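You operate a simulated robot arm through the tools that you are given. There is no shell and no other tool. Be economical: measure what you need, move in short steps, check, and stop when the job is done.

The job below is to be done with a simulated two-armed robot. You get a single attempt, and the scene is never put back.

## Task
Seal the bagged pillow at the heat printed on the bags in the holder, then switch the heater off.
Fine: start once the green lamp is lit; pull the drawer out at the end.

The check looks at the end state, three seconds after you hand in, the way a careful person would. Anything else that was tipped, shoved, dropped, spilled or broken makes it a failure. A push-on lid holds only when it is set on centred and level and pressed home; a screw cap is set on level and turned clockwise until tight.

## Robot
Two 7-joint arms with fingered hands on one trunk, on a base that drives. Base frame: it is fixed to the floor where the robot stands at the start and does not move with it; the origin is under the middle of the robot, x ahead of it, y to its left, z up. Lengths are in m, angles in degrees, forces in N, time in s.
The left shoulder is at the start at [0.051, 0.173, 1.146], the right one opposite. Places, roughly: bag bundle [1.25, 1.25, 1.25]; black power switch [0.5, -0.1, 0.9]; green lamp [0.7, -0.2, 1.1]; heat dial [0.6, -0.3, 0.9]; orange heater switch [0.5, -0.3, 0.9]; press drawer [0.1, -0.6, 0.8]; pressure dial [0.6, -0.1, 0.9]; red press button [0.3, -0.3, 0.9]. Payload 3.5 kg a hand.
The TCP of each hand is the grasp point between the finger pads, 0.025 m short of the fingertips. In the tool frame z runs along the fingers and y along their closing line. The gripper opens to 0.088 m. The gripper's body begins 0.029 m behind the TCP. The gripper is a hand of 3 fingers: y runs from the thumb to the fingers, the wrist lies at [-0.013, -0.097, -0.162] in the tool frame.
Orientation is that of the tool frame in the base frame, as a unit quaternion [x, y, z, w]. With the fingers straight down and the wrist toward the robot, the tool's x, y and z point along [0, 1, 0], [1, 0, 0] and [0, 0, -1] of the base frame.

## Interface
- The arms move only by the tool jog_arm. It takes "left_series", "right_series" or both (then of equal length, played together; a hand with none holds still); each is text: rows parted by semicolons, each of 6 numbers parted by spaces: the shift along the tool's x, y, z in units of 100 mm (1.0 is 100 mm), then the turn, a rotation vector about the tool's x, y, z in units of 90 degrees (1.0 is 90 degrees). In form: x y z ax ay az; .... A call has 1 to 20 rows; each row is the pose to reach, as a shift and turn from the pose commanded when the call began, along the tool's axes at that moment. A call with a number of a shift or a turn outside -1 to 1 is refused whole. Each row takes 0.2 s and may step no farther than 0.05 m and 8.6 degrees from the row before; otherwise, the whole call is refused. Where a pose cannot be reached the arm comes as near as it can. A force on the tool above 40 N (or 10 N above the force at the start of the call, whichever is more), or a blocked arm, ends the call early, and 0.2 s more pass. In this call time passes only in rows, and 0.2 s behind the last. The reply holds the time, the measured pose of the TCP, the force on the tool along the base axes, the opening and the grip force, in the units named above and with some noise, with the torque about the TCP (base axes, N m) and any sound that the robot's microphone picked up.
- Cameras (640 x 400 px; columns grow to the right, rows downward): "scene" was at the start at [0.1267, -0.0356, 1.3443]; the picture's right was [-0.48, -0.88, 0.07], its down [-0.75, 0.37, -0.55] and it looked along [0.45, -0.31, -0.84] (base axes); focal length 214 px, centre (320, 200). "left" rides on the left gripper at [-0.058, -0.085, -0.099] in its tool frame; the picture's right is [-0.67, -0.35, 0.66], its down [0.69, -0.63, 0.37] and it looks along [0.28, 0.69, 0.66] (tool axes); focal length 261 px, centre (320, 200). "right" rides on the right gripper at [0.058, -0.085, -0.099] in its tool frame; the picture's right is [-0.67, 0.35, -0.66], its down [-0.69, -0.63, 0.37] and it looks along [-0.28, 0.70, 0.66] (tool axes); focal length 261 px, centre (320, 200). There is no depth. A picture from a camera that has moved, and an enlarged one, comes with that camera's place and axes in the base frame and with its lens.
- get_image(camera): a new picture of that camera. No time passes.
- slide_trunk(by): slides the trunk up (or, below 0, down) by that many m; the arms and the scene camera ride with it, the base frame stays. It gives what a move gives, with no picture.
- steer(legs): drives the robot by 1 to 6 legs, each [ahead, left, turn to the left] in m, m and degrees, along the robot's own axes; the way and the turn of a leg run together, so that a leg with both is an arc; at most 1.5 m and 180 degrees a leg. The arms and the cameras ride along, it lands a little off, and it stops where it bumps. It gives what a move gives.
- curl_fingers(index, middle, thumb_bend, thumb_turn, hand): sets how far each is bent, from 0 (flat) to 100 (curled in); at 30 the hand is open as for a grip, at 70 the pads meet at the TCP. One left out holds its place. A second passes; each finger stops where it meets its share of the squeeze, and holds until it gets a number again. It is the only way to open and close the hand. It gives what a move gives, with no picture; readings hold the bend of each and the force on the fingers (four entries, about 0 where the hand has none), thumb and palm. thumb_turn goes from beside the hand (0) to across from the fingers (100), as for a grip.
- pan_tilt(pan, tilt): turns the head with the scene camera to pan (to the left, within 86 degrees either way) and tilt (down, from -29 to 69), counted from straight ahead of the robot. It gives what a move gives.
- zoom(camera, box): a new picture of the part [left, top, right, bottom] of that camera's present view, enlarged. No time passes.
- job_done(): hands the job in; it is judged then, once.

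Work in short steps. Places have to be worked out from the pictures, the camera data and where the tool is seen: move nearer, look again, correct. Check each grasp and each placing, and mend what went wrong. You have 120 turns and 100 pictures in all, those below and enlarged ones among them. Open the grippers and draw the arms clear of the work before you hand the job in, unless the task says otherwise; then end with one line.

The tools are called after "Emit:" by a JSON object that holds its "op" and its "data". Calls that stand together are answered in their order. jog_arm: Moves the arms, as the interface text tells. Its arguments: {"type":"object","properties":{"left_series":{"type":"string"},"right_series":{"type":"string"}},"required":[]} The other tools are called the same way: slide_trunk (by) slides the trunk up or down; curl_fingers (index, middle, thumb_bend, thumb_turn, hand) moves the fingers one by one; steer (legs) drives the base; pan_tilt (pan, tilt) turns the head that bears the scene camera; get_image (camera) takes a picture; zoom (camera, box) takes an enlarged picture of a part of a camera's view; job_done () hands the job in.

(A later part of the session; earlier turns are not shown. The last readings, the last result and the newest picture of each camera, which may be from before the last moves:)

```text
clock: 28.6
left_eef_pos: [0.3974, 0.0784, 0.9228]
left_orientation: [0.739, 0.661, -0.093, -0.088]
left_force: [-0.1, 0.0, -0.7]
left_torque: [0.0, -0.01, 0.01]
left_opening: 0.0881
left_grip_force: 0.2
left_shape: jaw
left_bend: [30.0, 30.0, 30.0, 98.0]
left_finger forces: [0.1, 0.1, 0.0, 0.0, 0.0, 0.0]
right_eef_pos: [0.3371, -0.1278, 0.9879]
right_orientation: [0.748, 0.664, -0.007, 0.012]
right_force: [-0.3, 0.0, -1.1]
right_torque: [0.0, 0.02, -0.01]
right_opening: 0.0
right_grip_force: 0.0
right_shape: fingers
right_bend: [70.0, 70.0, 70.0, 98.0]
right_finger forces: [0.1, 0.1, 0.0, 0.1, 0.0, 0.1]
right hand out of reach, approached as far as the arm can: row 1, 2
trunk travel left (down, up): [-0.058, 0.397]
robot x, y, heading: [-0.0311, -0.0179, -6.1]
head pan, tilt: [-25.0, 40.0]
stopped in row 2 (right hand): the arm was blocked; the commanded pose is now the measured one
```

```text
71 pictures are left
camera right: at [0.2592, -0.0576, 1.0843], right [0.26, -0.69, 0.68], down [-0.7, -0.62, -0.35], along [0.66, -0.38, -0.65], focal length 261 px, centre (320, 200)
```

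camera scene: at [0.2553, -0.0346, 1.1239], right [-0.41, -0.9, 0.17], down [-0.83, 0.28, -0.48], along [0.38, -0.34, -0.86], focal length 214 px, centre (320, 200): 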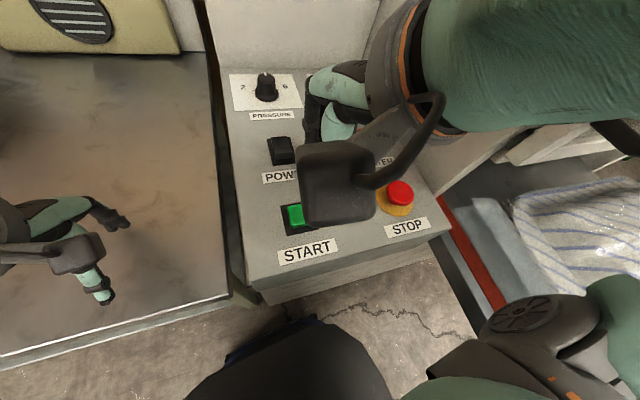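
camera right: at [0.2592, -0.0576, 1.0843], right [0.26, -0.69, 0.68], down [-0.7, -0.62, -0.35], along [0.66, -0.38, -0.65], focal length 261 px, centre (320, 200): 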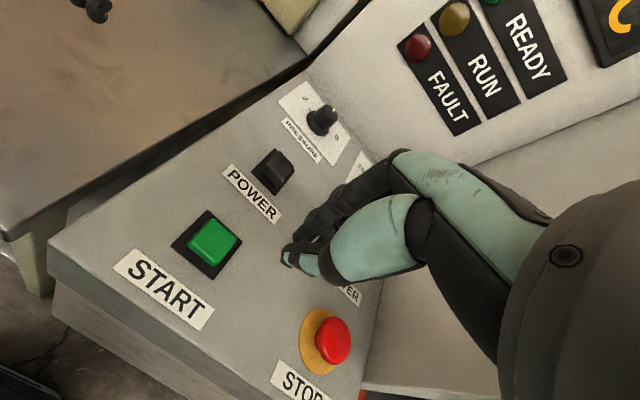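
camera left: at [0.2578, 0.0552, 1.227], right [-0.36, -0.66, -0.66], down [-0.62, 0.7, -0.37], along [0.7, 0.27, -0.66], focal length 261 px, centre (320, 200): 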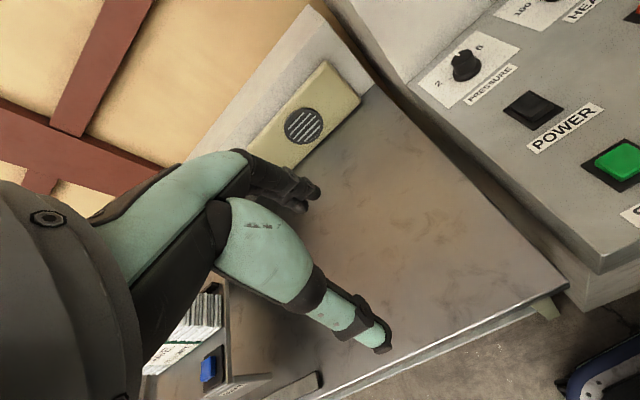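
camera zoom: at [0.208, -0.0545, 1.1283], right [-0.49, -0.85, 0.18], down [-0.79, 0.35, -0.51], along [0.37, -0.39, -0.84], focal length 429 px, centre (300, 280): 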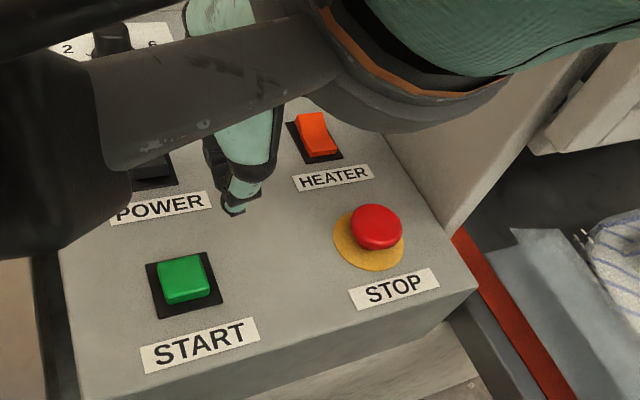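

The right wrist touched the head stalk and pushed the robot a little (heading −6°). I move the right hand away to the right and check the pose.

Emit:
{"op": "jog_arm", "data": {"right_series": "-0.3 0 0 0 0 0; -0.6 0 0 0 0 0"}}

Emit:
{"op": "steer", "data": {"legs": [[0, 0, 6], [0.04, 0.05, 0]]}}

Emit:
{"op": "get_image", "data": {"camera": "scene"}}

```text
clock: 29.1
left_eef_pos: [0.415, 0.0744, 0.9214]
left_orientation: [0.735, 0.665, -0.095, -0.093]
left_force: [-0.1, 0.5, 0.2]
left_torque: [-0.03, -0.01, 0.02]
left_opening: 0.0877
left_grip_force: 0.1
left_shape: jaw
left_bend: [30.0, 30.0, 30.0, 98.0]
left_finger forces: [0.0, 0.0, 0.0, 0.1, 0.0, 0.0]
right_eef_pos: [0.3521, -0.1915, 0.9861]
right_orientation: [0.746, 0.666, -0.007, 0.006]
right_force: [0.1, 0.7, 0.5]
right_torque: [0.01, -0.02, -0.01]
right_opening: 0.0001
right_grip_force: 0.1
right_shape: fingers
right_bend: [70.0, 70.0, 70.0, 98.0]
right_finger forces: [0.1, 0.0, 0.0, 0.0, 0.0, 0.1]
trunk travel left (down, up): [-0.058, 0.397]
robot x, y, heading: [-0.0228, -0.0185, -5.6]
head pan, tilt: [-25.0, 40.0]
```

```text
clock: 30.2
left_eef_pos: [0.3895, 0.0906, 0.9297]
left_orientation: [0.709, 0.694, -0.088, -0.091]
left_force: [-0.3, -0.9, -0.5]
left_torque: [0.03, -0.02, 0.02]
left_opening: 0.0881
left_grip_force: 0.1
left_shape: jaw
left_bend: [30.0, 30.0, 30.0, 98.0]
left_finger forces: [0.1, 0.0, 0.0, 0.0, 0.1, 0.0]
right_eef_pos: [0.3442, -0.1795, 0.9895]
right_orientation: [0.717, 0.697, 0.008, 0.005]
right_force: [0.5, 0.5, 0.7]
right_torque: [0.04, -0.03, 0.03]
right_opening: 0.0
right_grip_force: 0.1
right_shape: fingers
right_bend: [70.0, 70.0, 70.0, 98.0]
right_finger forces: [0.0, 0.0, 0.0, 0.0, 0.0, 0.0]
trunk travel left (down, up): [-0.058, 0.397]
robot x, y, heading: [-0.0285, -0.0235, -1.3]
head pan, tilt: [-25.0, 40.0]
stopped in leg 1: the robot was blocked; the commanded pose is now the measured one
```

```text
70 pictures are left
camera scene: at [0.2128, -0.0627, 1.1285], right [-0.41, -0.9, 0.16], down [-0.82, 0.29, -0.49], along [0.39, -0.33, -0.86], focal length 214 px, centre (320, 200)
```

scene: 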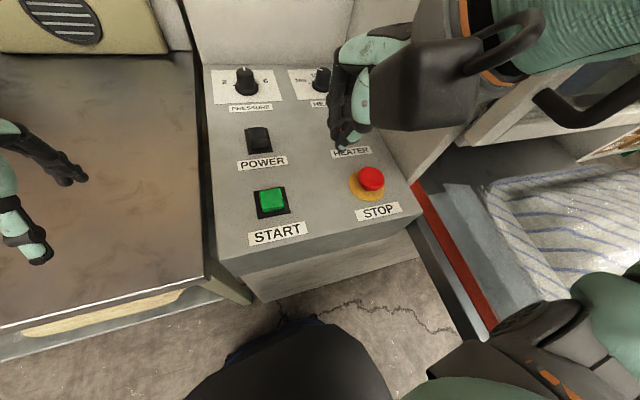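

The contact is probably the right elbow against the press front. So I retract the right arm to its start-like fold and use the left arm for the panel instead.

Emit:
{"op": "jog_arm", "data": {"right_series": "0 -0.4 -0.2 0 0 0; 0 -0.8 -0.4 0 0 0; 0 -1 -0.5 0 0 0"}}

Emit:
{"op": "jog_arm", "data": {"right_series": "0 -0.4 0 0 0 0; 0 -0.8 0 0 0 0"}}

Emit:
{"op": "pan_tilt", "data": {"pan": -70, "tilt": 30}}

Emit:
{"op": "get_image", "data": {"camera": "scene"}}

```text
clock: 30.9
left_eef_pos: [0.4107, 0.0971, 0.9181]
left_orientation: [0.705, 0.695, -0.098, -0.097]
left_force: [-0.1, 0.0, 0.2]
left_torque: [0.02, 0.02, 0.02]
left_opening: 0.088
left_grip_force: 0.1
left_shape: jaw
left_bend: [30.0, 30.0, 30.0, 98.0]
left_finger forces: [0.0, 0.0, 0.0, 0.0, 0.1, 0.0]
right_eef_pos: [0.2798, -0.1755, 1.0236]
right_orientation: [0.716, 0.698, -0.01, -0.006]
right_force: [0.7, 0.2, 0.3]
right_torque: [0.01, -0.03, -0.05]
right_opening: 0.0002
right_grip_force: 0.1
right_shape: fingers
right_bend: [70.0, 70.0, 70.0, 97.0]
right_finger forces: [0.0, 0.1, 0.1, 0.0, 0.0, 0.1]
trunk travel left (down, up): [-0.058, 0.397]
robot x, y, heading: [-0.0276, -0.0216, -0.9]
head pan, tilt: [-25.0, 40.0]
stopped in row 3 (right hand): the force on the tool passed its limit at 265 N (the readings are from after the stop); the commanded pose is now the measured one
```

```text
clock: 31.6
left_eef_pos: [0.4123, 0.0947, 0.9174]
left_orientation: [0.705, 0.695, -0.098, -0.1]
left_force: [0.5, 0.0, 0.1]
left_torque: [-0.04, 0.0, 0.03]
left_opening: 0.088
left_grip_force: 0.0
left_shape: jaw
left_bend: [30.0, 30.0, 30.0, 98.0]
left_finger forces: [0.0, 0.1, 0.0, 0.0, 0.0, 0.1]
right_eef_pos: [0.204, -0.172, 1.0265]
right_orientation: [0.715, 0.699, -0.009, -0.003]
right_force: [0.2, -0.3, -0.4]
right_torque: [0.01, 0.02, -0.01]
right_opening: 0.0
right_grip_force: 0.1
right_shape: fingers
right_bend: [70.0, 70.0, 70.0, 98.0]
right_finger forces: [0.0, 0.1, 0.0, 0.0, 0.0, 0.1]
trunk travel left (down, up): [-0.058, 0.397]
robot x, y, heading: [-0.0273, -0.0226, -1.1]
head pan, tilt: [-25.0, 40.0]
stopped in row 2 (right hand): the force on the tool passed its limit at 112 N (the readings are from after the stop); the commanded pose is now the measured one
```

```text
clock: 32.7
left_eef_pos: [0.4134, 0.0957, 0.9178]
left_orientation: [0.705, 0.695, -0.097, -0.1]
left_force: [0.1, 0.1, -0.7]
left_torque: [0.02, 0.0, 0.04]
left_opening: 0.0877
left_grip_force: 0.0
left_shape: jaw
left_bend: [30.0, 30.0, 30.0, 98.0]
left_finger forces: [0.1, 0.1, 0.1, 0.1, 0.0, 0.0]
right_eef_pos: [0.2039, -0.174, 1.0275]
right_orientation: [0.715, 0.699, -0.01, -0.002]
right_force: [-0.9, 1.1, 0.3]
right_torque: [0.01, -0.04, 0.0]
right_opening: 0.0
right_grip_force: 0.0
right_shape: fingers
right_bend: [70.0, 70.0, 70.0, 98.0]
right_finger forces: [0.1, 0.0, 0.1, 0.1, 0.1, 0.0]
trunk travel left (down, up): [-0.058, 0.397]
robot x, y, heading: [-0.0231, -0.0188, -0.8]
head pan, tilt: [-70.0, 30.0]
```

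```text
69 pictures are left
camera scene: at [0.2055, -0.1072, 1.154], right [-0.87, -0.33, 0.38], down [-0.5, 0.48, -0.72], along [0.06, -0.81, -0.58], focal length 214 px, centre (320, 200)
```

scene: 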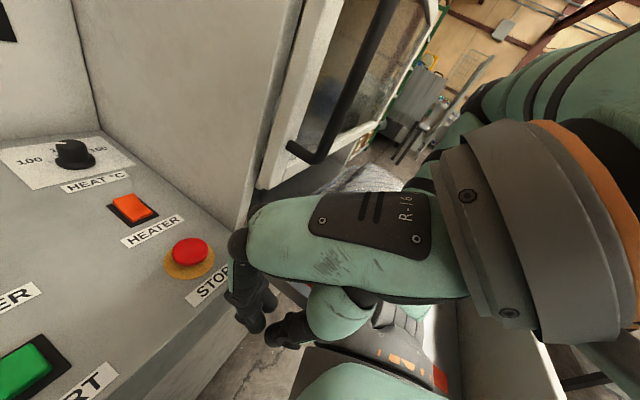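

The right wrist seems pressed on the head (trunk lean brings the head forward). I slide the right hand to the right, clear of it, and read dial and heater in an enlarged view.

Emit:
{"op": "jog_arm", "data": {"right_series": "-0.4 0 0 0 0 0; -0.8 0 0 0 0 0; -1 -0.2 0 0 0 0"}}

Emit:
{"op": "zoom", "data": {"camera": "scene", "box": [0, 110, 230, 290]}}

Emit:
{"op": "get_image", "data": {"camera": "scene"}}

```text
clock: 33.5
left_eef_pos: [0.4133, 0.0967, 0.9174]
left_orientation: [0.705, 0.696, -0.098, -0.099]
left_force: [0.7, -0.5, 0.1]
left_torque: [-0.01, 0.0, 0.04]
left_opening: 0.0877
left_grip_force: 0.0
left_shape: jaw
left_bend: [30.0, 30.0, 30.0, 98.0]
left_finger forces: [0.1, 0.1, 0.0, 0.0, 0.1, 0.0]
right_eef_pos: [0.1802, -0.2696, 1.0255]
right_orientation: [0.715, 0.699, -0.01, -0.002]
right_force: [0.0, -0.7, 0.9]
right_torque: [-0.04, -0.04, 0.0]
right_opening: 0.0
right_grip_force: 0.1
right_shape: fingers
right_bend: [70.0, 70.0, 70.0, 98.0]
right_finger forces: [0.0, 0.0, 0.0, 0.0, 0.0, 0.0]
trunk travel left (down, up): [-0.058, 0.397]
robot x, y, heading: [-0.0296, -0.0216, -1.0]
head pan, tilt: [-70.0, 30.0]
```

```text
2.22 times, centred on (115, 200) of scene
camera zoom: at [0.2049, -0.1074, 1.1542], right [-0.87, -0.33, 0.38], down [-0.5, 0.48, -0.73], along [0.06, -0.81, -0.58], focal length 477 px, centre (776, 200)
```

zoom: 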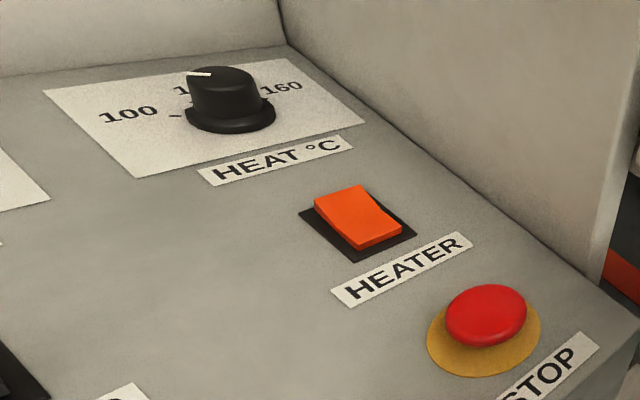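

```text
67 pictures are left
camera scene: at [0.2049, -0.1074, 1.1542], right [-0.87, -0.33, 0.38], down [-0.5, 0.48, -0.73], along [0.06, -0.81, -0.58], focal length 214 px, centre (320, 200)
```

scene: 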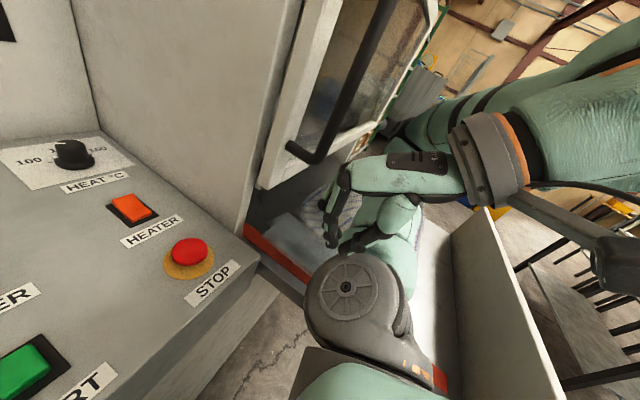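

Both rockers have the near end raised, i.e. the same (off) state; the HEAT pointer is near 120–130. The right arm is now clear. I raise the right hand, then turn the robot right by 22° so that the left hand can reach all panel items.

Emit:
{"op": "jog_arm", "data": {"right_series": "-0.1 0 -0.4 0 0 0; -0.2 0 -0.8 0 0 0"}}

Emit:
{"op": "steer", "data": {"legs": [[0, 0, -22]]}}

Emit:
{"op": "pan_tilt", "data": {"pan": -10, "tilt": 30}}

Emit:
{"op": "get_image", "data": {"camera": "scene"}}

Emit:
{"op": "get_image", "data": {"camera": "left"}}

```text
clock: 34.1
left_eef_pos: [0.4125, 0.0962, 0.917]
left_orientation: [0.705, 0.696, -0.098, -0.098]
left_force: [0.3, 0.9, -0.2]
left_torque: [0.02, 0.0, 0.04]
left_opening: 0.088
left_grip_force: 0.0
left_shape: jaw
left_bend: [30.0, 30.0, 30.0, 98.0]
left_finger forces: [0.0, 0.0, 0.1, 0.1, 0.0, 0.1]
right_eef_pos: [0.1917, -0.2793, 1.0916]
right_orientation: [0.715, 0.699, -0.01, -0.002]
right_force: [-1.0, 0.2, -0.1]
right_torque: [0.02, 0.01, 0.02]
right_opening: 0.0002
right_grip_force: 0.2
right_shape: fingers
right_bend: [70.0, 70.0, 70.0, 98.0]
right_finger forces: [0.0, 0.1, 0.1, 0.0, 0.0, 0.0]
right hand out of reach, approached as far as the arm can: row 2
trunk travel left (down, up): [-0.058, 0.397]
robot x, y, heading: [-0.0279, -0.0209, -0.9]
head pan, tilt: [-70.0, 30.0]
```

```text
clock: 35.7
left_eef_pos: [0.425, -0.0794, 0.9173]
left_orientation: [0.826, 0.546, -0.076, -0.116]
left_force: [-0.4, -0.3, -0.7]
left_torque: [0.02, -0.01, 0.01]
left_opening: 0.0881
left_grip_force: 0.1
left_shape: jaw
left_bend: [30.0, 30.0, 30.0, 98.0]
left_finger forces: [0.0, 0.0, 0.0, 0.0, 0.0, 0.1]
right_eef_pos: [0.0787, -0.342, 1.0901]
right_orientation: [0.837, 0.547, -0.009, -0.005]
right_force: [-0.4, 0.0, 0.5]
right_torque: [0.0, 0.04, 0.01]
right_opening: 0.0004
right_grip_force: 0.1
right_shape: fingers
right_bend: [70.0, 70.0, 70.0, 98.0]
right_finger forces: [0.1, 0.0, 0.0, 0.0, 0.0, 0.1]
trunk travel left (down, up): [-0.058, 0.397]
robot x, y, heading: [-0.0267, -0.0202, -23.4]
head pan, tilt: [-70.0, 30.0]
```

```text
clock: 37.0
left_eef_pos: [0.4238, -0.0789, 0.9173]
left_orientation: [0.826, 0.546, -0.077, -0.116]
left_force: [-0.9, 0.1, 0.1]
left_torque: [-0.02, 0.02, -0.05]
left_opening: 0.0879
left_grip_force: 0.0
left_shape: jaw
left_bend: [30.0, 30.0, 30.0, 98.0]
left_finger forces: [0.1, 0.0, 0.0, 0.0, 0.1, 0.0]
right_eef_pos: [0.0768, -0.3424, 1.0908]
right_orientation: [0.837, 0.547, -0.009, -0.005]
right_force: [-0.3, -0.8, -0.6]
right_torque: [0.04, 0.02, -0.01]
right_opening: 0.0002
right_grip_force: 0.0
right_shape: fingers
right_bend: [70.0, 70.0, 70.0, 98.0]
right_finger forces: [0.1, 0.0, 0.0, 0.1, 0.0, 0.0]
trunk travel left (down, up): [-0.058, 0.397]
robot x, y, heading: [-0.0262, -0.0202, -23.2]
head pan, tilt: [-10.0, 30.0]
```

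```text
66 pictures are left
camera scene: at [0.2307, -0.1457, 1.1308], right [-0.53, -0.84, 0.07], down [-0.7, 0.39, -0.6], along [0.47, -0.37, -0.8], focal length 214 px, centre (320, 200)
```

scene: 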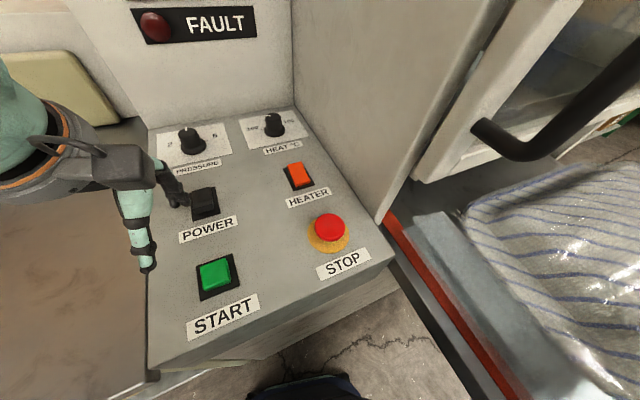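

```text
65 pictures are left
camera left: at [0.3508, -0.1117, 1.0367], right [-0.74, -0.41, -0.53], down [-0.38, 0.91, -0.18], along [0.56, 0.07, -0.83], focal length 261 px, centre (320, 200)
```

left: 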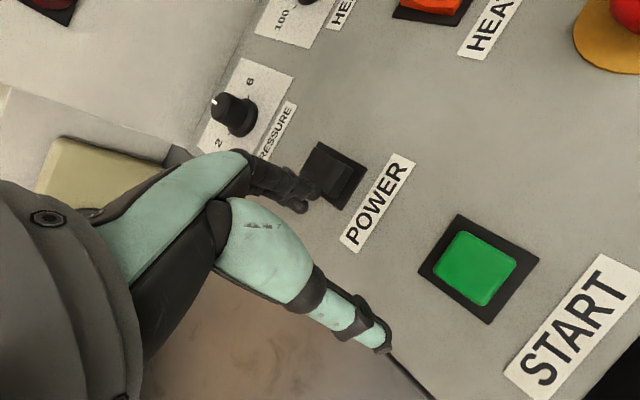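

Now the left hand is next to POWER with good views. I close the left fingers to a blunt tip and level the tool (it is tilted about 16°).

Emit:
{"op": "curl_fingers", "data": {"hand": "left", "index": 70, "middle": 70, "thumb_bend": 70}}

Emit:
{"op": "jog_arm", "data": {"left_series": "0 0 -0.2 -0.09 0 0; 0 0 -0.2 -0.178 0 0"}}

Emit:
{"op": "get_image", "data": {"camera": "left"}}

Emit:
{"op": "get_image", "data": {"camera": "scene"}}

```text
clock: 38.0
left_eef_pos: [0.4252, -0.0787, 0.9171]
left_orientation: [0.827, 0.545, -0.077, -0.116]
left_force: [-0.1, -0.5, 0.2]
left_torque: [0.02, -0.02, 0.04]
left_opening: 0.0
left_grip_force: 0.1
left_shape: fingers
left_bend: [70.0, 70.0, 70.0, 98.0]
left_finger forces: [0.0, 0.0, 0.1, 0.0, 0.0, 0.0]
right_eef_pos: [0.077, -0.3421, 1.0907]
right_orientation: [0.837, 0.547, -0.009, -0.004]
right_force: [0.3, 0.7, -1.3]
right_torque: [-0.01, -0.01, 0.0]
right_opening: 0.0
right_grip_force: 0.0
right_shape: fingers
right_bend: [70.0, 70.0, 70.0, 98.0]
right_finger forces: [0.0, 0.1, 0.0, 0.0, 0.0, 0.0]
trunk travel left (down, up): [-0.058, 0.397]
robot x, y, heading: [-0.0287, -0.0171, -23.7]
head pan, tilt: [-10.0, 30.0]
```

```text
clock: 38.6
left_eef_pos: [0.4297, -0.0812, 0.9358]
left_orientation: [0.835, 0.551, 0.0, 0.0]
left_force: [0.7, -1.0, -0.2]
left_torque: [-0.04, 0.02, 0.0]
left_opening: 0.0001
left_grip_force: 0.1
left_shape: fingers
left_bend: [70.0, 70.0, 70.0, 98.0]
left_finger forces: [0.0, 0.0, 0.0, 0.0, 0.0, 0.1]
right_eef_pos: [0.0767, -0.3431, 1.0912]
right_orientation: [0.837, 0.548, -0.01, -0.004]
right_force: [-0.6, -0.9, 0.4]
right_torque: [-0.02, -0.01, 0.04]
right_opening: 0.0
right_grip_force: 0.1
right_shape: fingers
right_bend: [70.0, 70.0, 70.0, 98.0]
right_finger forces: [0.0, 0.0, 0.0, 0.0, 0.0, 0.1]
trunk travel left (down, up): [-0.058, 0.397]
robot x, y, heading: [-0.0293, -0.0205, -23.3]
head pan, tilt: [-10.0, 30.0]
```

```text
64 pictures are left
camera left: at [0.3273, -0.1016, 1.0359], right [-0.58, -0.48, -0.66], down [-0.31, 0.88, -0.37], along [0.75, -0.01, -0.66], focal length 261 px, centre (320, 200)
```

left: 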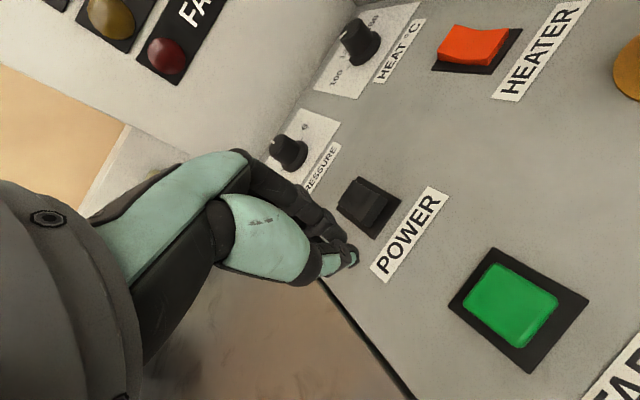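

```text
63 pictures are left
camera scene: at [0.2308, -0.1456, 1.1307], right [-0.53, -0.84, 0.07], down [-0.7, 0.39, -0.6], along [0.47, -0.37, -0.8], focal length 214 px, centre (320, 200)
```

scene: 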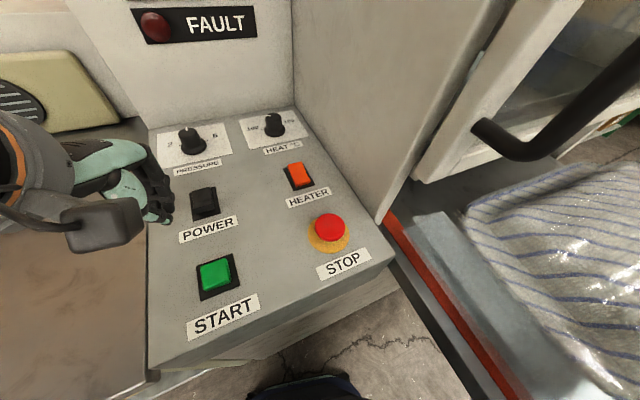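

Refined: POWER centre ≈[0.450,-0.115], raised near end ≈[0.440,-0.117]; HEATER ≈[0.432,-0.251]. I move the tip over the near end of POWER and take a look before pressing.

Emit:
{"op": "jog_arm", "data": {"left_series": "-0.29 0.23 0 0 0 0"}}

Emit:
{"op": "get_image", "data": {"camera": "left"}}

Emit:
{"op": "zoom", "data": {"camera": "scene", "box": [130, 110, 330, 290]}}

```text
clock: 39.0
left_eef_pos: [0.4415, -0.1148, 0.9373]
left_orientation: [0.835, 0.551, 0.0, 0.0]
left_force: [0.7, 0.4, -0.5]
left_torque: [0.0, 0.01, 0.0]
left_opening: 0.0
left_grip_force: 0.0
left_shape: fingers
left_bend: [70.0, 70.0, 70.0, 98.0]
left_finger forces: [0.1, 0.0, 0.0, 0.1, 0.0, 0.1]
right_eef_pos: [0.0784, -0.3445, 1.09]
right_orientation: [0.836, 0.549, -0.009, -0.005]
right_force: [0.4, 0.3, -0.4]
right_torque: [-0.01, -0.02, 0.01]
right_opening: 0.0001
right_grip_force: 0.2
right_shape: fingers
right_bend: [70.0, 70.0, 70.0, 98.0]
right_finger forces: [0.0, 0.0, 0.1, 0.0, 0.0, 0.1]
trunk travel left (down, up): [-0.058, 0.397]
robot x, y, heading: [-0.0239, -0.018, -23.3]
head pan, tilt: [-10.0, 30.0]
```

```text
62 pictures are left
camera left: at [0.3399, -0.136, 1.0359], right [-0.58, -0.48, -0.66], down [-0.31, 0.88, -0.37], along [0.75, -0.01, -0.66], focal length 261 px, centre (320, 200)
```

left: 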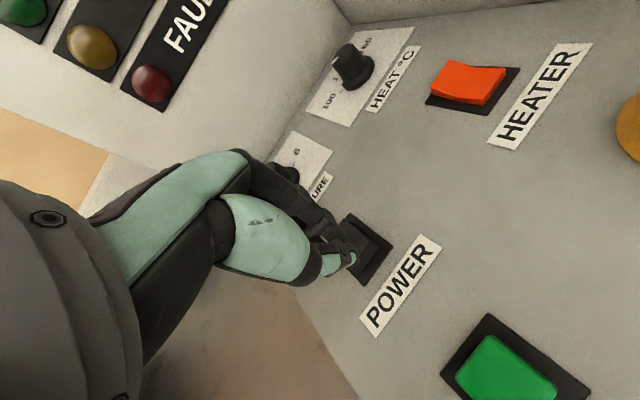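

```text
2.22 times, centred on (230, 200) of scene
camera zoom: at [0.2314, -0.1472, 1.1302], right [-0.53, -0.84, 0.07], down [-0.7, 0.4, -0.6], along [0.47, -0.37, -0.8], focal length 477 px, centre (520, 200)
```

zoom: 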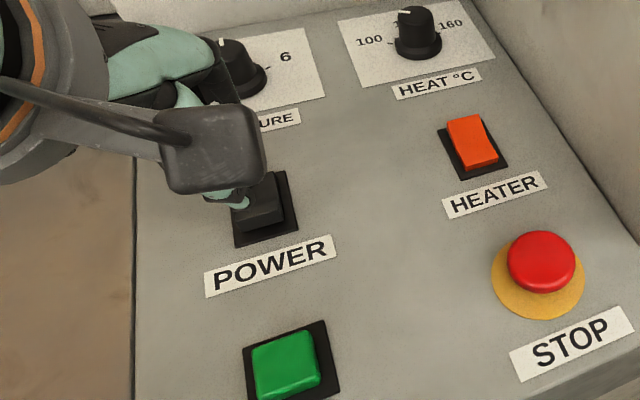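

POWER plate centre now computes to ≈[0.444,-0.121], so I correct by about 8 mm towards the near end and press down.

Emit:
{"op": "jog_arm", "data": {"left_series": "-0.09 -0.06 0 0 0 0; -0.09 -0.06 0.1 0 0 0; -0.09 -0.06 0.18 0 0 0; -0.09 -0.06 0.24 0 0 0; -0.09 -0.06 0.3 0 0 0; -0.09 -0.06 0.36 0 0 0"}}

Emit:
{"op": "jog_arm", "data": {"left_series": "0 0 -0.25 0 0 0; 0 0 -0.5 0 0 0"}}

Emit:
{"op": "get_image", "data": {"camera": "left"}}

Emit:
{"op": "zoom", "data": {"camera": "scene", "box": [130, 110, 330, 290]}}

```text
clock: 40.4
left_eef_pos: [0.4296, -0.1233, 0.9001]
left_orientation: [0.834, 0.551, 0.0, 0.0]
left_force: [0.4, -0.3, 0.1]
left_torque: [0.02, -0.01, 0.0]
left_opening: 0.0
left_grip_force: 0.1
left_shape: fingers
left_bend: [70.0, 70.0, 70.0, 98.0]
left_finger forces: [0.0, 0.0, 0.0, 0.0, 0.1, 0.1]
right_eef_pos: [0.0771, -0.3432, 1.091]
right_orientation: [0.836, 0.548, -0.009, -0.004]
right_force: [-0.1, 0.6, -0.1]
right_torque: [-0.01, 0.0, 0.0]
right_opening: 0.0004
right_grip_force: 0.0
right_shape: fingers
right_bend: [70.0, 70.0, 70.0, 98.0]
right_finger forces: [0.0, 0.1, 0.1, 0.1, 0.0, 0.0]
trunk travel left (down, up): [-0.058, 0.397]
robot x, y, heading: [-0.0262, -0.0189, -23.4]
head pan, tilt: [-10.0, 30.0]
```

```text
clock: 41.0
left_eef_pos: [0.4307, -0.121, 0.9497]
left_orientation: [0.834, 0.551, -0.001, 0.0]
left_force: [-0.9, -1.0, 0.0]
left_torque: [0.01, -0.02, -0.01]
left_opening: 0.0001
left_grip_force: 0.0
left_shape: fingers
left_bend: [70.0, 70.0, 70.0, 98.0]
left_finger forces: [0.1, 0.1, 0.0, 0.1, 0.0, 0.0]
right_eef_pos: [0.077, -0.3429, 1.0913]
right_orientation: [0.837, 0.548, -0.01, -0.004]
right_force: [0.1, 0.3, 0.8]
right_torque: [-0.02, 0.01, 0.0]
right_opening: 0.0
right_grip_force: 0.1
right_shape: fingers
right_bend: [70.0, 70.0, 70.0, 98.0]
right_finger forces: [0.1, 0.0, 0.0, 0.0, 0.0, 0.0]
trunk travel left (down, up): [-0.058, 0.397]
robot x, y, heading: [-0.0249, -0.0215, -23.3]
head pan, tilt: [-10.0, 30.0]
```

```text
60 pictures are left
camera left: at [0.3286, -0.1418, 1.0504], right [-0.58, -0.48, -0.66], down [-0.31, 0.88, -0.37], along [0.75, -0.01, -0.66], focal length 261 px, centre (320, 200)
```

left: 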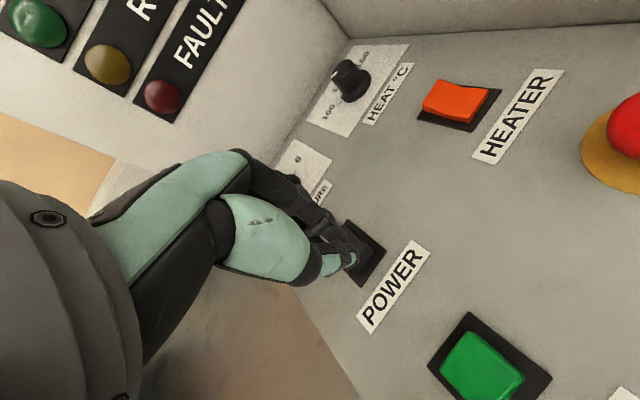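

```text
2.22 times, centred on (230, 200) of scene
camera zoom: at [0.2305, -0.1455, 1.1308], right [-0.53, -0.84, 0.07], down [-0.7, 0.39, -0.6], along [0.48, -0.37, -0.8], focal length 477 px, centre (520, 200)
```

zoom: 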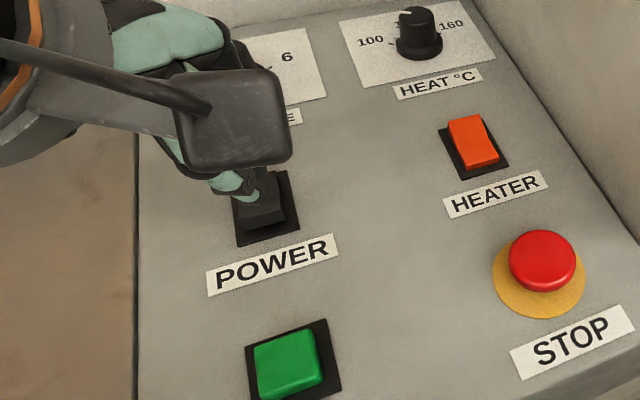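

No contact at TCP z 0.90, so the surface is a bit lower. I press deeper in small steps, a touch further forward.

Emit:
{"op": "jog_arm", "data": {"left_series": "0.02 0.04 0.25 0 0 0; 0.02 0.04 0.5 0 0 0; 0.02 0.04 0.55 0 0 0; 0.02 0.04 0.6 0 0 0; 0.02 0.04 0.65 0 0 0; 0.02 0.04 0.7 0 0 0; 0.02 0.04 0.75 0 0 0"}}

Emit:
{"op": "get_image", "data": {"camera": "left"}}

```text
clock: 42.5
left_eef_pos: [0.4321, -0.1231, 0.8864]
left_orientation: [0.834, 0.551, 0.004, 0.01]
left_force: [-7.4, 3.6, 31.8]
left_torque: [0.01, 0.45, -0.07]
left_opening: 0.0
left_grip_force: 16.4
left_shape: fingers
left_bend: [70.0, 71.0, 70.0, 98.0]
left_finger forces: [0.0, 4.9, 0.0, 0.0, 27.4, 0.0]
right_eef_pos: [0.0738, -0.3419, 1.0915]
right_orientation: [0.836, 0.549, -0.008, -0.001]
right_force: [0.6, -0.9, -0.1]
right_torque: [0.01, 0.0, -0.01]
right_opening: 0.0003
right_grip_force: 0.1
right_shape: fingers
right_bend: [70.0, 70.0, 70.0, 98.0]
right_finger forces: [0.1, 0.0, 0.0, 0.1, 0.2, 0.0]
trunk travel left (down, up): [-0.058, 0.397]
robot x, y, heading: [-0.0278, -0.0208, -23.1]
head pan, tilt: [-10.0, 30.0]
stopped in row 7 (left hand): the force on the tool passed its limit at 47 N (the readings are from after the stop); the commanded pose is now the measured one
```

```text
58 pictures are left
camera left: at [0.3297, -0.1416, 0.9842], right [-0.57, -0.49, -0.66], down [-0.3, 0.87, -0.38], along [0.76, -0.02, -0.65], focal length 261 px, centre (320, 200)
```

left: 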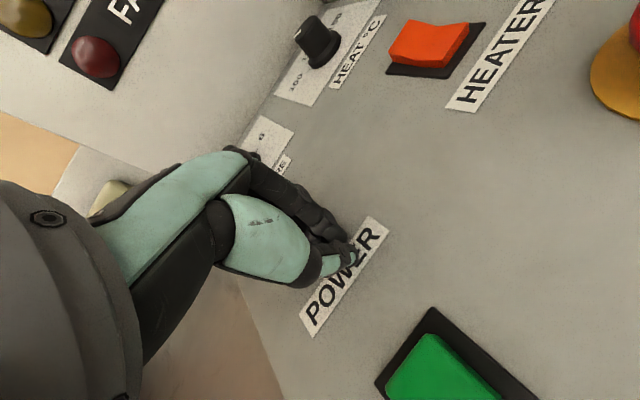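

The thumb took the force on the panel (surface z≈0.862), just short of the switch. Recomputed with the lower surface: POWER [0.456,-0.121], HEATER [0.443,-0.262]. I raise, and go 15 mm forward.

Emit:
{"op": "jog_arm", "data": {"left_series": "0 0 -0.3 0 0 0; 0 0.15 -0.35 0 0 0"}}

Emit:
{"op": "get_image", "data": {"camera": "left"}}

Emit:
{"op": "zoom", "data": {"camera": "scene", "box": [150, 150, 270, 260]}}

```text
clock: 43.1
left_eef_pos: [0.4505, -0.1268, 0.9169]
left_orientation: [0.834, 0.551, 0.001, 0.004]
left_force: [-0.1, -0.3, 0.6]
left_torque: [0.03, 0.03, 0.0]
left_opening: 0.0001
left_grip_force: 0.0
left_shape: fingers
left_bend: [70.0, 70.0, 70.0, 98.0]
left_finger forces: [0.0, 0.0, 0.0, 0.0, 0.1, 0.0]
right_eef_pos: [0.0778, -0.3427, 1.0901]
right_orientation: [0.836, 0.548, -0.009, -0.004]
right_force: [0.8, 0.4, -0.3]
right_torque: [-0.01, 0.02, 0.01]
right_opening: 0.0002
right_grip_force: 0.0
right_shape: fingers
right_bend: [70.0, 70.0, 70.0, 98.0]
right_finger forces: [0.1, 0.0, 0.1, 0.1, 0.1, 0.1]
trunk travel left (down, up): [-0.058, 0.397]
robot x, y, heading: [-0.0274, -0.0241, -23.2]
head pan, tilt: [-10.0, 30.0]
```

```text
57 pictures are left
camera left: at [0.3476, -0.1464, 1.0153], right [-0.58, -0.48, -0.66], down [-0.31, 0.88, -0.37], along [0.76, -0.01, -0.65], focal length 261 px, centre (320, 200)
```

left: 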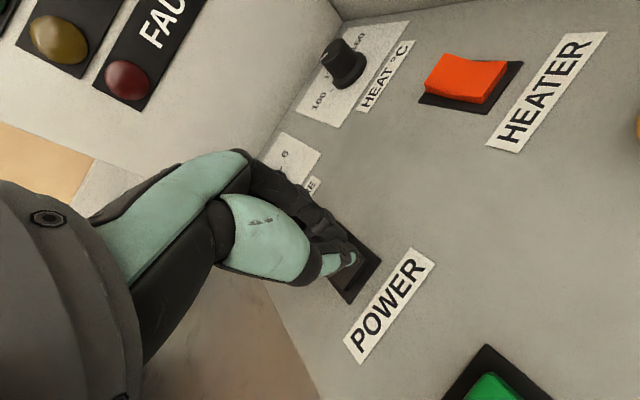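

```text
3.64 times, centred on (210, 205) of scene
camera zoom: at [0.2309, -0.1458, 1.1305], right [-0.53, -0.84, 0.07], down [-0.7, 0.39, -0.6], along [0.47, -0.37, -0.8], focal length 780 px, centre (720, 182)
```

zoom: 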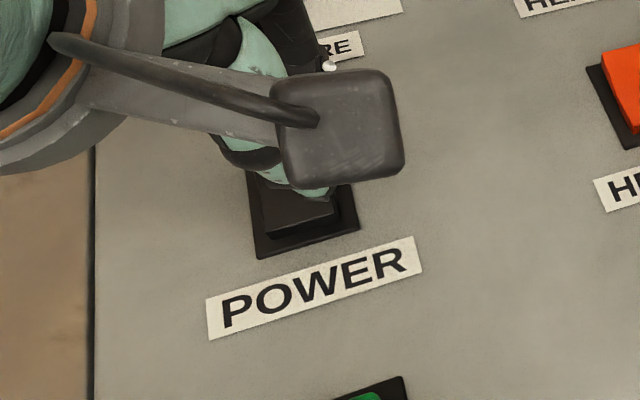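

The tip is now above the rocker's near half; I press down.

Emit:
{"op": "jog_arm", "data": {"left_series": "0 0 0.08 0 0 0; 0 0 0.14 0 0 0; 0 0 0.19 0 0 0; 0 0 0.24 0 0 0; 0 0 0.29 0 0 0; 0 0 0.34 0 0 0"}}

Emit:
{"op": "jog_arm", "data": {"left_series": "0.2 0 -0.35 0 0 0; 0.5 -0.3 -0.4 0 0 0"}}

Emit:
{"op": "get_image", "data": {"camera": "left"}}

Emit:
{"op": "zoom", "data": {"camera": "scene", "box": [130, 110, 330, 290]}}

```text
clock: 44.5
left_eef_pos: [0.449, -0.1284, 0.8863]
left_orientation: [0.834, 0.551, 0.004, 0.008]
left_force: [5.5, -1.2, 25.0]
left_torque: [0.06, -0.07, -0.03]
left_opening: 0.0003
left_grip_force: 13.0
left_shape: fingers
left_bend: [70.0, 75.0, 70.0, 98.0]
left_finger forces: [0.1, 20.1, 0.1, 0.0, 5.0, 0.0]
right_eef_pos: [0.075, -0.3425, 1.0918]
right_orientation: [0.837, 0.548, -0.008, -0.003]
right_force: [0.7, 0.2, -0.3]
right_torque: [0.02, -0.01, 0.01]
right_opening: 0.0002
right_grip_force: 0.1
right_shape: fingers
right_bend: [70.0, 70.0, 70.0, 98.0]
right_finger forces: [0.0, 0.1, 0.0, 0.1, 0.0, 0.0]
trunk travel left (down, up): [-0.058, 0.397]
robot x, y, heading: [-0.0244, -0.0208, -23.4]
head pan, tilt: [-10.0, 30.0]
```

```text
clock: 45.1
left_eef_pos: [0.4386, -0.0703, 0.9193]
left_orientation: [0.834, 0.551, 0.002, 0.005]
left_force: [0.2, -0.5, -0.3]
left_torque: [0.01, -0.01, 0.02]
left_opening: 0.0001
left_grip_force: 0.0
left_shape: fingers
left_bend: [70.0, 70.0, 70.0, 98.0]
left_finger forces: [0.0, 0.0, 0.0, 0.0, 0.0, 0.0]
right_eef_pos: [0.0775, -0.3412, 1.0919]
right_orientation: [0.837, 0.548, -0.01, -0.004]
right_force: [0.7, -0.8, -0.1]
right_torque: [0.0, -0.02, -0.01]
right_opening: 0.0
right_grip_force: 0.0
right_shape: fingers
right_bend: [70.0, 70.0, 70.0, 98.0]
right_finger forces: [0.0, 0.1, 0.0, 0.0, 0.0, 0.1]
trunk travel left (down, up): [-0.058, 0.397]
robot x, y, heading: [-0.0273, -0.0161, -23.5]
head pan, tilt: [-10.0, 30.0]
```

```text
55 pictures are left
camera left: at [0.3357, -0.0907, 1.0195], right [-0.58, -0.48, -0.66], down [-0.31, 0.88, -0.37], along [0.76, -0.02, -0.65], focal length 261 px, centre (320, 200)
```

left: 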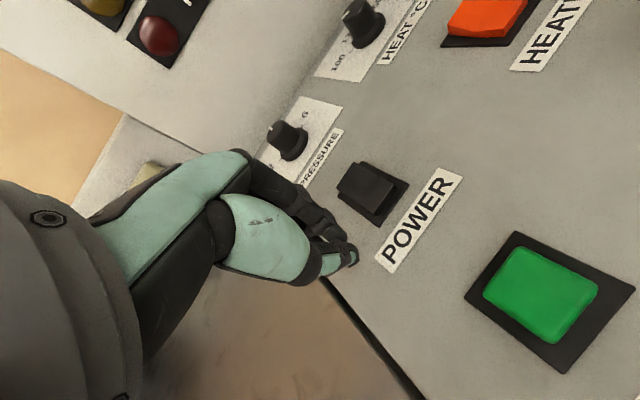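

```text
2.22 times, centred on (230, 200) of scene
camera zoom: at [0.23, -0.1444, 1.131], right [-0.53, -0.84, 0.07], down [-0.7, 0.39, -0.6], along [0.48, -0.37, -0.8], focal length 477 px, centre (520, 200)
```

zoom: 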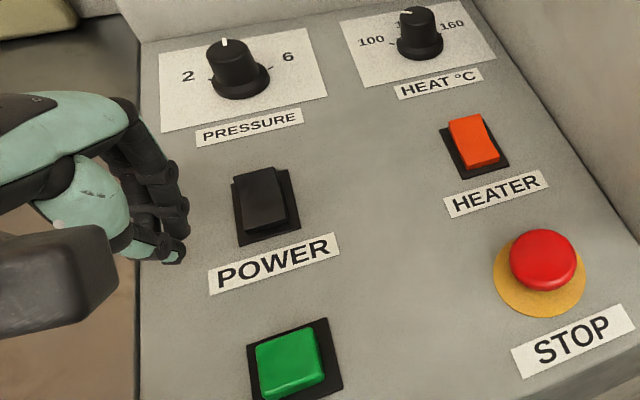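

The POWER rocker now looks tipped the other way (near end down). I tilt the head up to check the display and lamps.

Emit:
{"op": "pan_tilt", "data": {"pan": 5, "tilt": -5}}

Emit:
{"op": "get_image", "data": {"camera": "scene"}}

Emit:
{"op": "zoom", "data": {"camera": "left", "box": [300, 0, 560, 230]}}

```text
clock: 46.1
left_eef_pos: [0.4384, -0.072, 0.9212]
left_orientation: [0.834, 0.552, 0.002, 0.006]
left_force: [-0.3, 0.6, 0.0]
left_torque: [0.0, 0.01, 0.01]
left_opening: 0.0
left_grip_force: 0.0
left_shape: fingers
left_bend: [70.0, 70.0, 70.0, 98.0]
left_finger forces: [0.0, 0.0, 0.0, 0.0, 0.0, 0.0]
right_eef_pos: [0.0771, -0.3415, 1.0905]
right_orientation: [0.837, 0.548, -0.01, -0.004]
right_force: [0.4, 0.2, 0.2]
right_torque: [0.0, 0.0, 0.0]
right_opening: 0.0
right_grip_force: 0.0
right_shape: fingers
right_bend: [70.0, 70.0, 70.0, 98.0]
right_finger forces: [0.0, 0.1, 0.1, 0.0, 0.1, 0.1]
trunk travel left (down, up): [-0.058, 0.397]
robot x, y, heading: [-0.0251, -0.0168, -23.2]
head pan, tilt: [5.0, -5.0]
```

```text
53 pictures are left
camera scene: at [0.2589, -0.1323, 1.1828], right [-0.32, -0.95, -0.03], down [-0.29, 0.13, -0.95], along [0.9, -0.29, -0.32], focal length 214 px, centre (320, 200)
```

scene: 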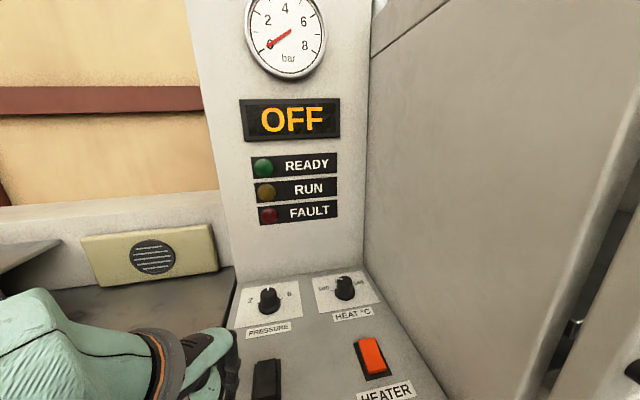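

```text
1.74 times, centred on (430, 115) of left
camera zoom: at [0.3366, -0.0923, 1.0193], right [-0.58, -0.48, -0.66], down [-0.31, 0.88, -0.37], along [0.76, -0.01, -0.65], focal length 453 px, centre (129, 348)
```

zoom: 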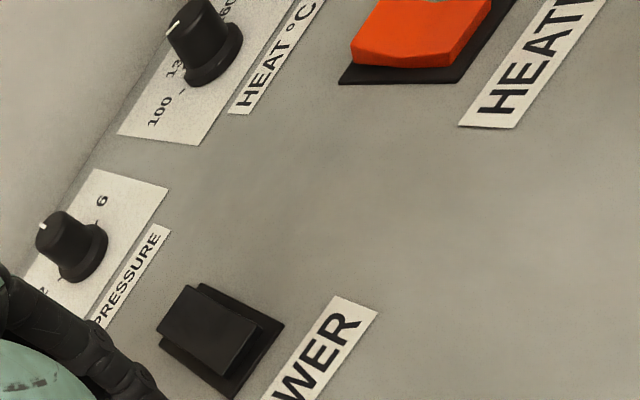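

The display says OFF and the gauge 0 bar: power had been on (far end pressed = on). I press POWER's far end to switch it back on.

Emit:
{"op": "jog_arm", "data": {"left_series": "-0.18 0.22 0 0 0 0; -0.35 0.44 0 0 0 0; -0.35 0.44 0.1 0 0 0; -0.35 0.44 0.17 0 0 0; -0.35 0.44 0.23 0 0 0; -0.35 0.44 0.28 0 0 0; -0.35 0.44 0.33 0 0 0; -0.35 0.44 0.37 0 0 0"}}

Emit:
{"op": "jog_arm", "data": {"left_series": "0 0 -0.3 0 0 0; 0.3 -0.3 -0.4 0 0 0"}}

Emit:
{"op": "get_image", "data": {"camera": "scene"}}

```text
clock: 47.9
left_eef_pos: [0.4643, -0.1212, 0.8944]
left_orientation: [0.834, 0.551, 0.005, 0.015]
left_force: [-5.0, 3.6, 36.1]
left_torque: [-0.02, 0.45, -0.09]
left_opening: 0.0
left_grip_force: 18.5
left_shape: fingers
left_bend: [70.0, 70.0, 71.0, 98.0]
left_finger forces: [2.2, 1.5, 0.1, 0.0, 32.1, 0.0]
right_eef_pos: [0.0742, -0.3414, 1.0924]
right_orientation: [0.836, 0.548, -0.007, -0.001]
right_force: [0.5, 0.8, -0.3]
right_torque: [-0.02, -0.01, -0.02]
right_opening: 0.0
right_grip_force: 0.0
right_shape: fingers
right_bend: [70.0, 70.0, 70.0, 98.0]
right_finger forces: [0.0, 0.0, 0.1, 0.0, 0.0, 0.0]
trunk travel left (down, up): [-0.058, 0.397]
robot x, y, heading: [-0.0261, -0.0196, -23.0]
head pan, tilt: [5.0, -5.0]
stopped in row 8 (left hand): the force on the tool passed its limit at 44 N (the readings are from after the stop); the commanded pose is now the measured one
```

```text
clock: 48.5
left_eef_pos: [0.451, -0.0757, 0.9314]
left_orientation: [0.835, 0.55, 0.002, 0.01]
left_force: [-0.1, 0.3, 0.6]
left_torque: [0.02, -0.03, 0.01]
left_opening: 0.0001
left_grip_force: 0.1
left_shape: fingers
left_bend: [70.0, 70.0, 70.0, 98.0]
left_finger forces: [0.0, 0.1, 0.0, 0.0, 0.0, 0.1]
right_eef_pos: [0.076, -0.3414, 1.0916]
right_orientation: [0.837, 0.548, -0.009, -0.004]
right_force: [-0.9, 1.5, 0.3]
right_torque: [-0.02, 0.01, 0.01]
right_opening: 0.0
right_grip_force: 0.0
right_shape: fingers
right_bend: [70.0, 70.0, 70.0, 98.0]
right_finger forces: [0.0, 0.0, 0.0, 0.1, 0.1, 0.0]
trunk travel left (down, up): [-0.058, 0.397]
robot x, y, heading: [-0.027, -0.0201, -23.2]
head pan, tilt: [5.0, -5.0]
```

```text
51 pictures are left
camera scene: at [0.2576, -0.13, 1.1835], right [-0.32, -0.95, -0.03], down [-0.29, 0.13, -0.95], along [0.9, -0.29, -0.32], focal length 214 px, centre (320, 200)
```

scene: 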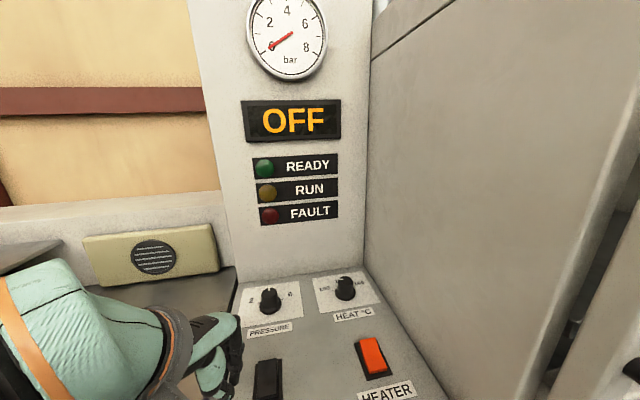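

Still OFF: the thumb side pressed near the pivot. I press again about 15 mm further forward.

Emit:
{"op": "jog_arm", "data": {"left_series": "-0.16 0.22 0 0 0 0; -0.31 0.45 0 0 0 0; -0.31 0.45 0.1 0 0 0; -0.31 0.45 0.2 0 0 0; -0.31 0.45 0.27 0 0 0; -0.31 0.45 0.34 0 0 0; -0.31 0.45 0.4 0 0 0; -0.31 0.45 0.45 0 0 0"}}

Emit:
{"op": "jog_arm", "data": {"left_series": "0 0 -0.3 0 0 0; 0.3 -0.3 -0.4 0 0 0"}}

Emit:
{"op": "get_image", "data": {"camera": "scene"}}

```text
clock: 50.4
left_eef_pos: [0.4815, -0.1281, 0.8942]
left_orientation: [0.834, 0.551, 0.006, 0.02]
left_force: [-4.4, 1.9, 28.7]
left_torque: [0.04, 0.39, -0.04]
left_opening: 0.0
left_grip_force: 14.0
left_shape: fingers
left_bend: [70.0, 70.0, 70.0, 98.0]
left_finger forces: [0.1, 2.7, 0.0, 0.0, 25.9, 0.0]
right_eef_pos: [0.0742, -0.3418, 1.0917]
right_orientation: [0.837, 0.548, -0.008, -0.003]
right_force: [0.6, -0.6, 0.3]
right_torque: [0.02, 0.04, 0.0]
right_opening: 0.0
right_grip_force: 0.1
right_shape: fingers
right_bend: [70.0, 70.0, 70.0, 98.0]
right_finger forces: [0.0, 0.0, 0.0, 0.0, 0.0, 0.0]
trunk travel left (down, up): [-0.058, 0.397]
robot x, y, heading: [-0.0249, -0.0198, -23.2]
head pan, tilt: [5.0, -5.0]
stopped in row 8 (left hand): the force on the tool passed its limit at 47 N (the readings are from after the stop); the commanded pose is now the measured one
```

```text
clock: 51.0
left_eef_pos: [0.4668, -0.0877, 0.9278]
left_orientation: [0.834, 0.551, 0.004, 0.016]
left_force: [0.2, 0.0, -0.5]
left_torque: [-0.04, 0.01, -0.01]
left_opening: 0.0
left_grip_force: 0.0
left_shape: fingers
left_bend: [70.0, 70.0, 70.0, 98.0]
left_finger forces: [0.0, 0.0, 0.0, 0.1, 0.0, 0.1]
right_eef_pos: [0.0756, -0.3411, 1.0914]
right_orientation: [0.837, 0.548, -0.01, -0.003]
right_force: [-0.1, 1.1, 0.8]
right_torque: [-0.01, 0.01, 0.0]
right_opening: 0.0
right_grip_force: 0.0
right_shape: fingers
right_bend: [70.0, 70.0, 70.0, 98.0]
right_finger forces: [0.0, 0.1, 0.1, 0.1, 0.1, 0.0]
trunk travel left (down, up): [-0.058, 0.397]
robot x, y, heading: [-0.0287, -0.0189, -23.2]
head pan, tilt: [5.0, -5.0]
```

```text
50 pictures are left
camera scene: at [0.2577, -0.1303, 1.1835], right [-0.32, -0.95, -0.03], down [-0.29, 0.13, -0.95], along [0.9, -0.29, -0.32], focal length 214 px, centre (320, 200)
```

scene: 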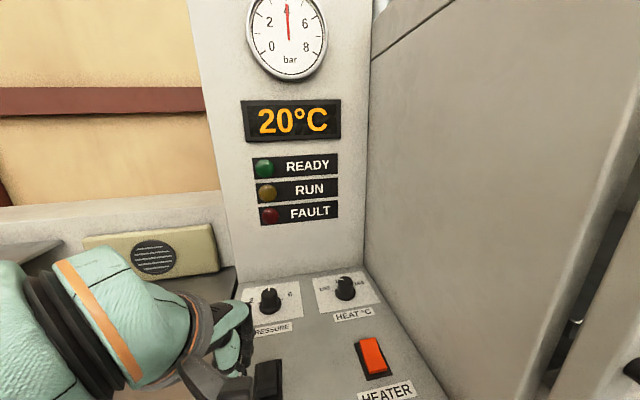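

Power is on again (20 °C, 4 bar). Now I enlarge HEATER and the HEAT dial to judge their states.

Emit:
{"op": "zoom", "data": {"camera": "scene", "box": [220, 260, 420, 400]}}

Emit:
{"op": "zoom", "data": {"camera": "left", "box": [280, 0, 600, 200]}}

```text
2.86 times, centred on (320, 330) of scene
camera zoom: at [0.2577, -0.1303, 1.1835], right [-0.32, -0.95, -0.03], down [-0.29, 0.13, -0.95], along [0.9, -0.29, -0.32], focal length 613 px, centre (320, -171)
```

zoom: 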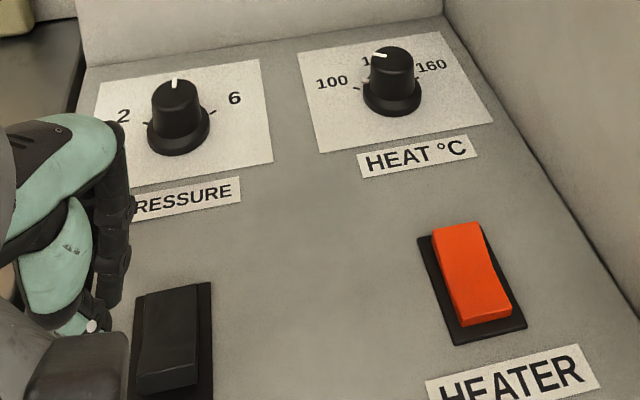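

```text
2.00 times, centred on (440, 100) of left
camera zoom: at [0.3629, -0.1073, 1.0256], right [-0.57, -0.49, -0.66], down [-0.3, 0.87, -0.39], along [0.77, -0.02, -0.64], focal length 521 px, centre (80, 400)
```

zoom: 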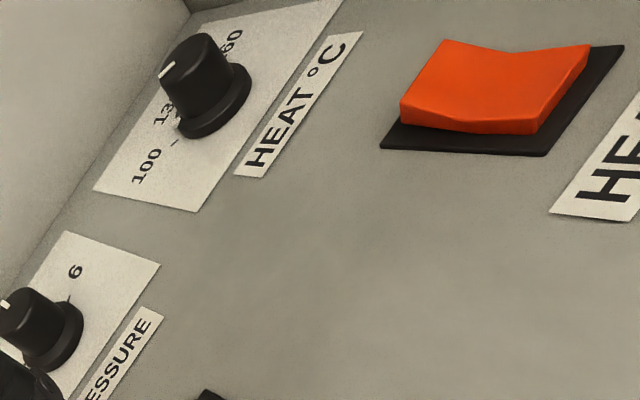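

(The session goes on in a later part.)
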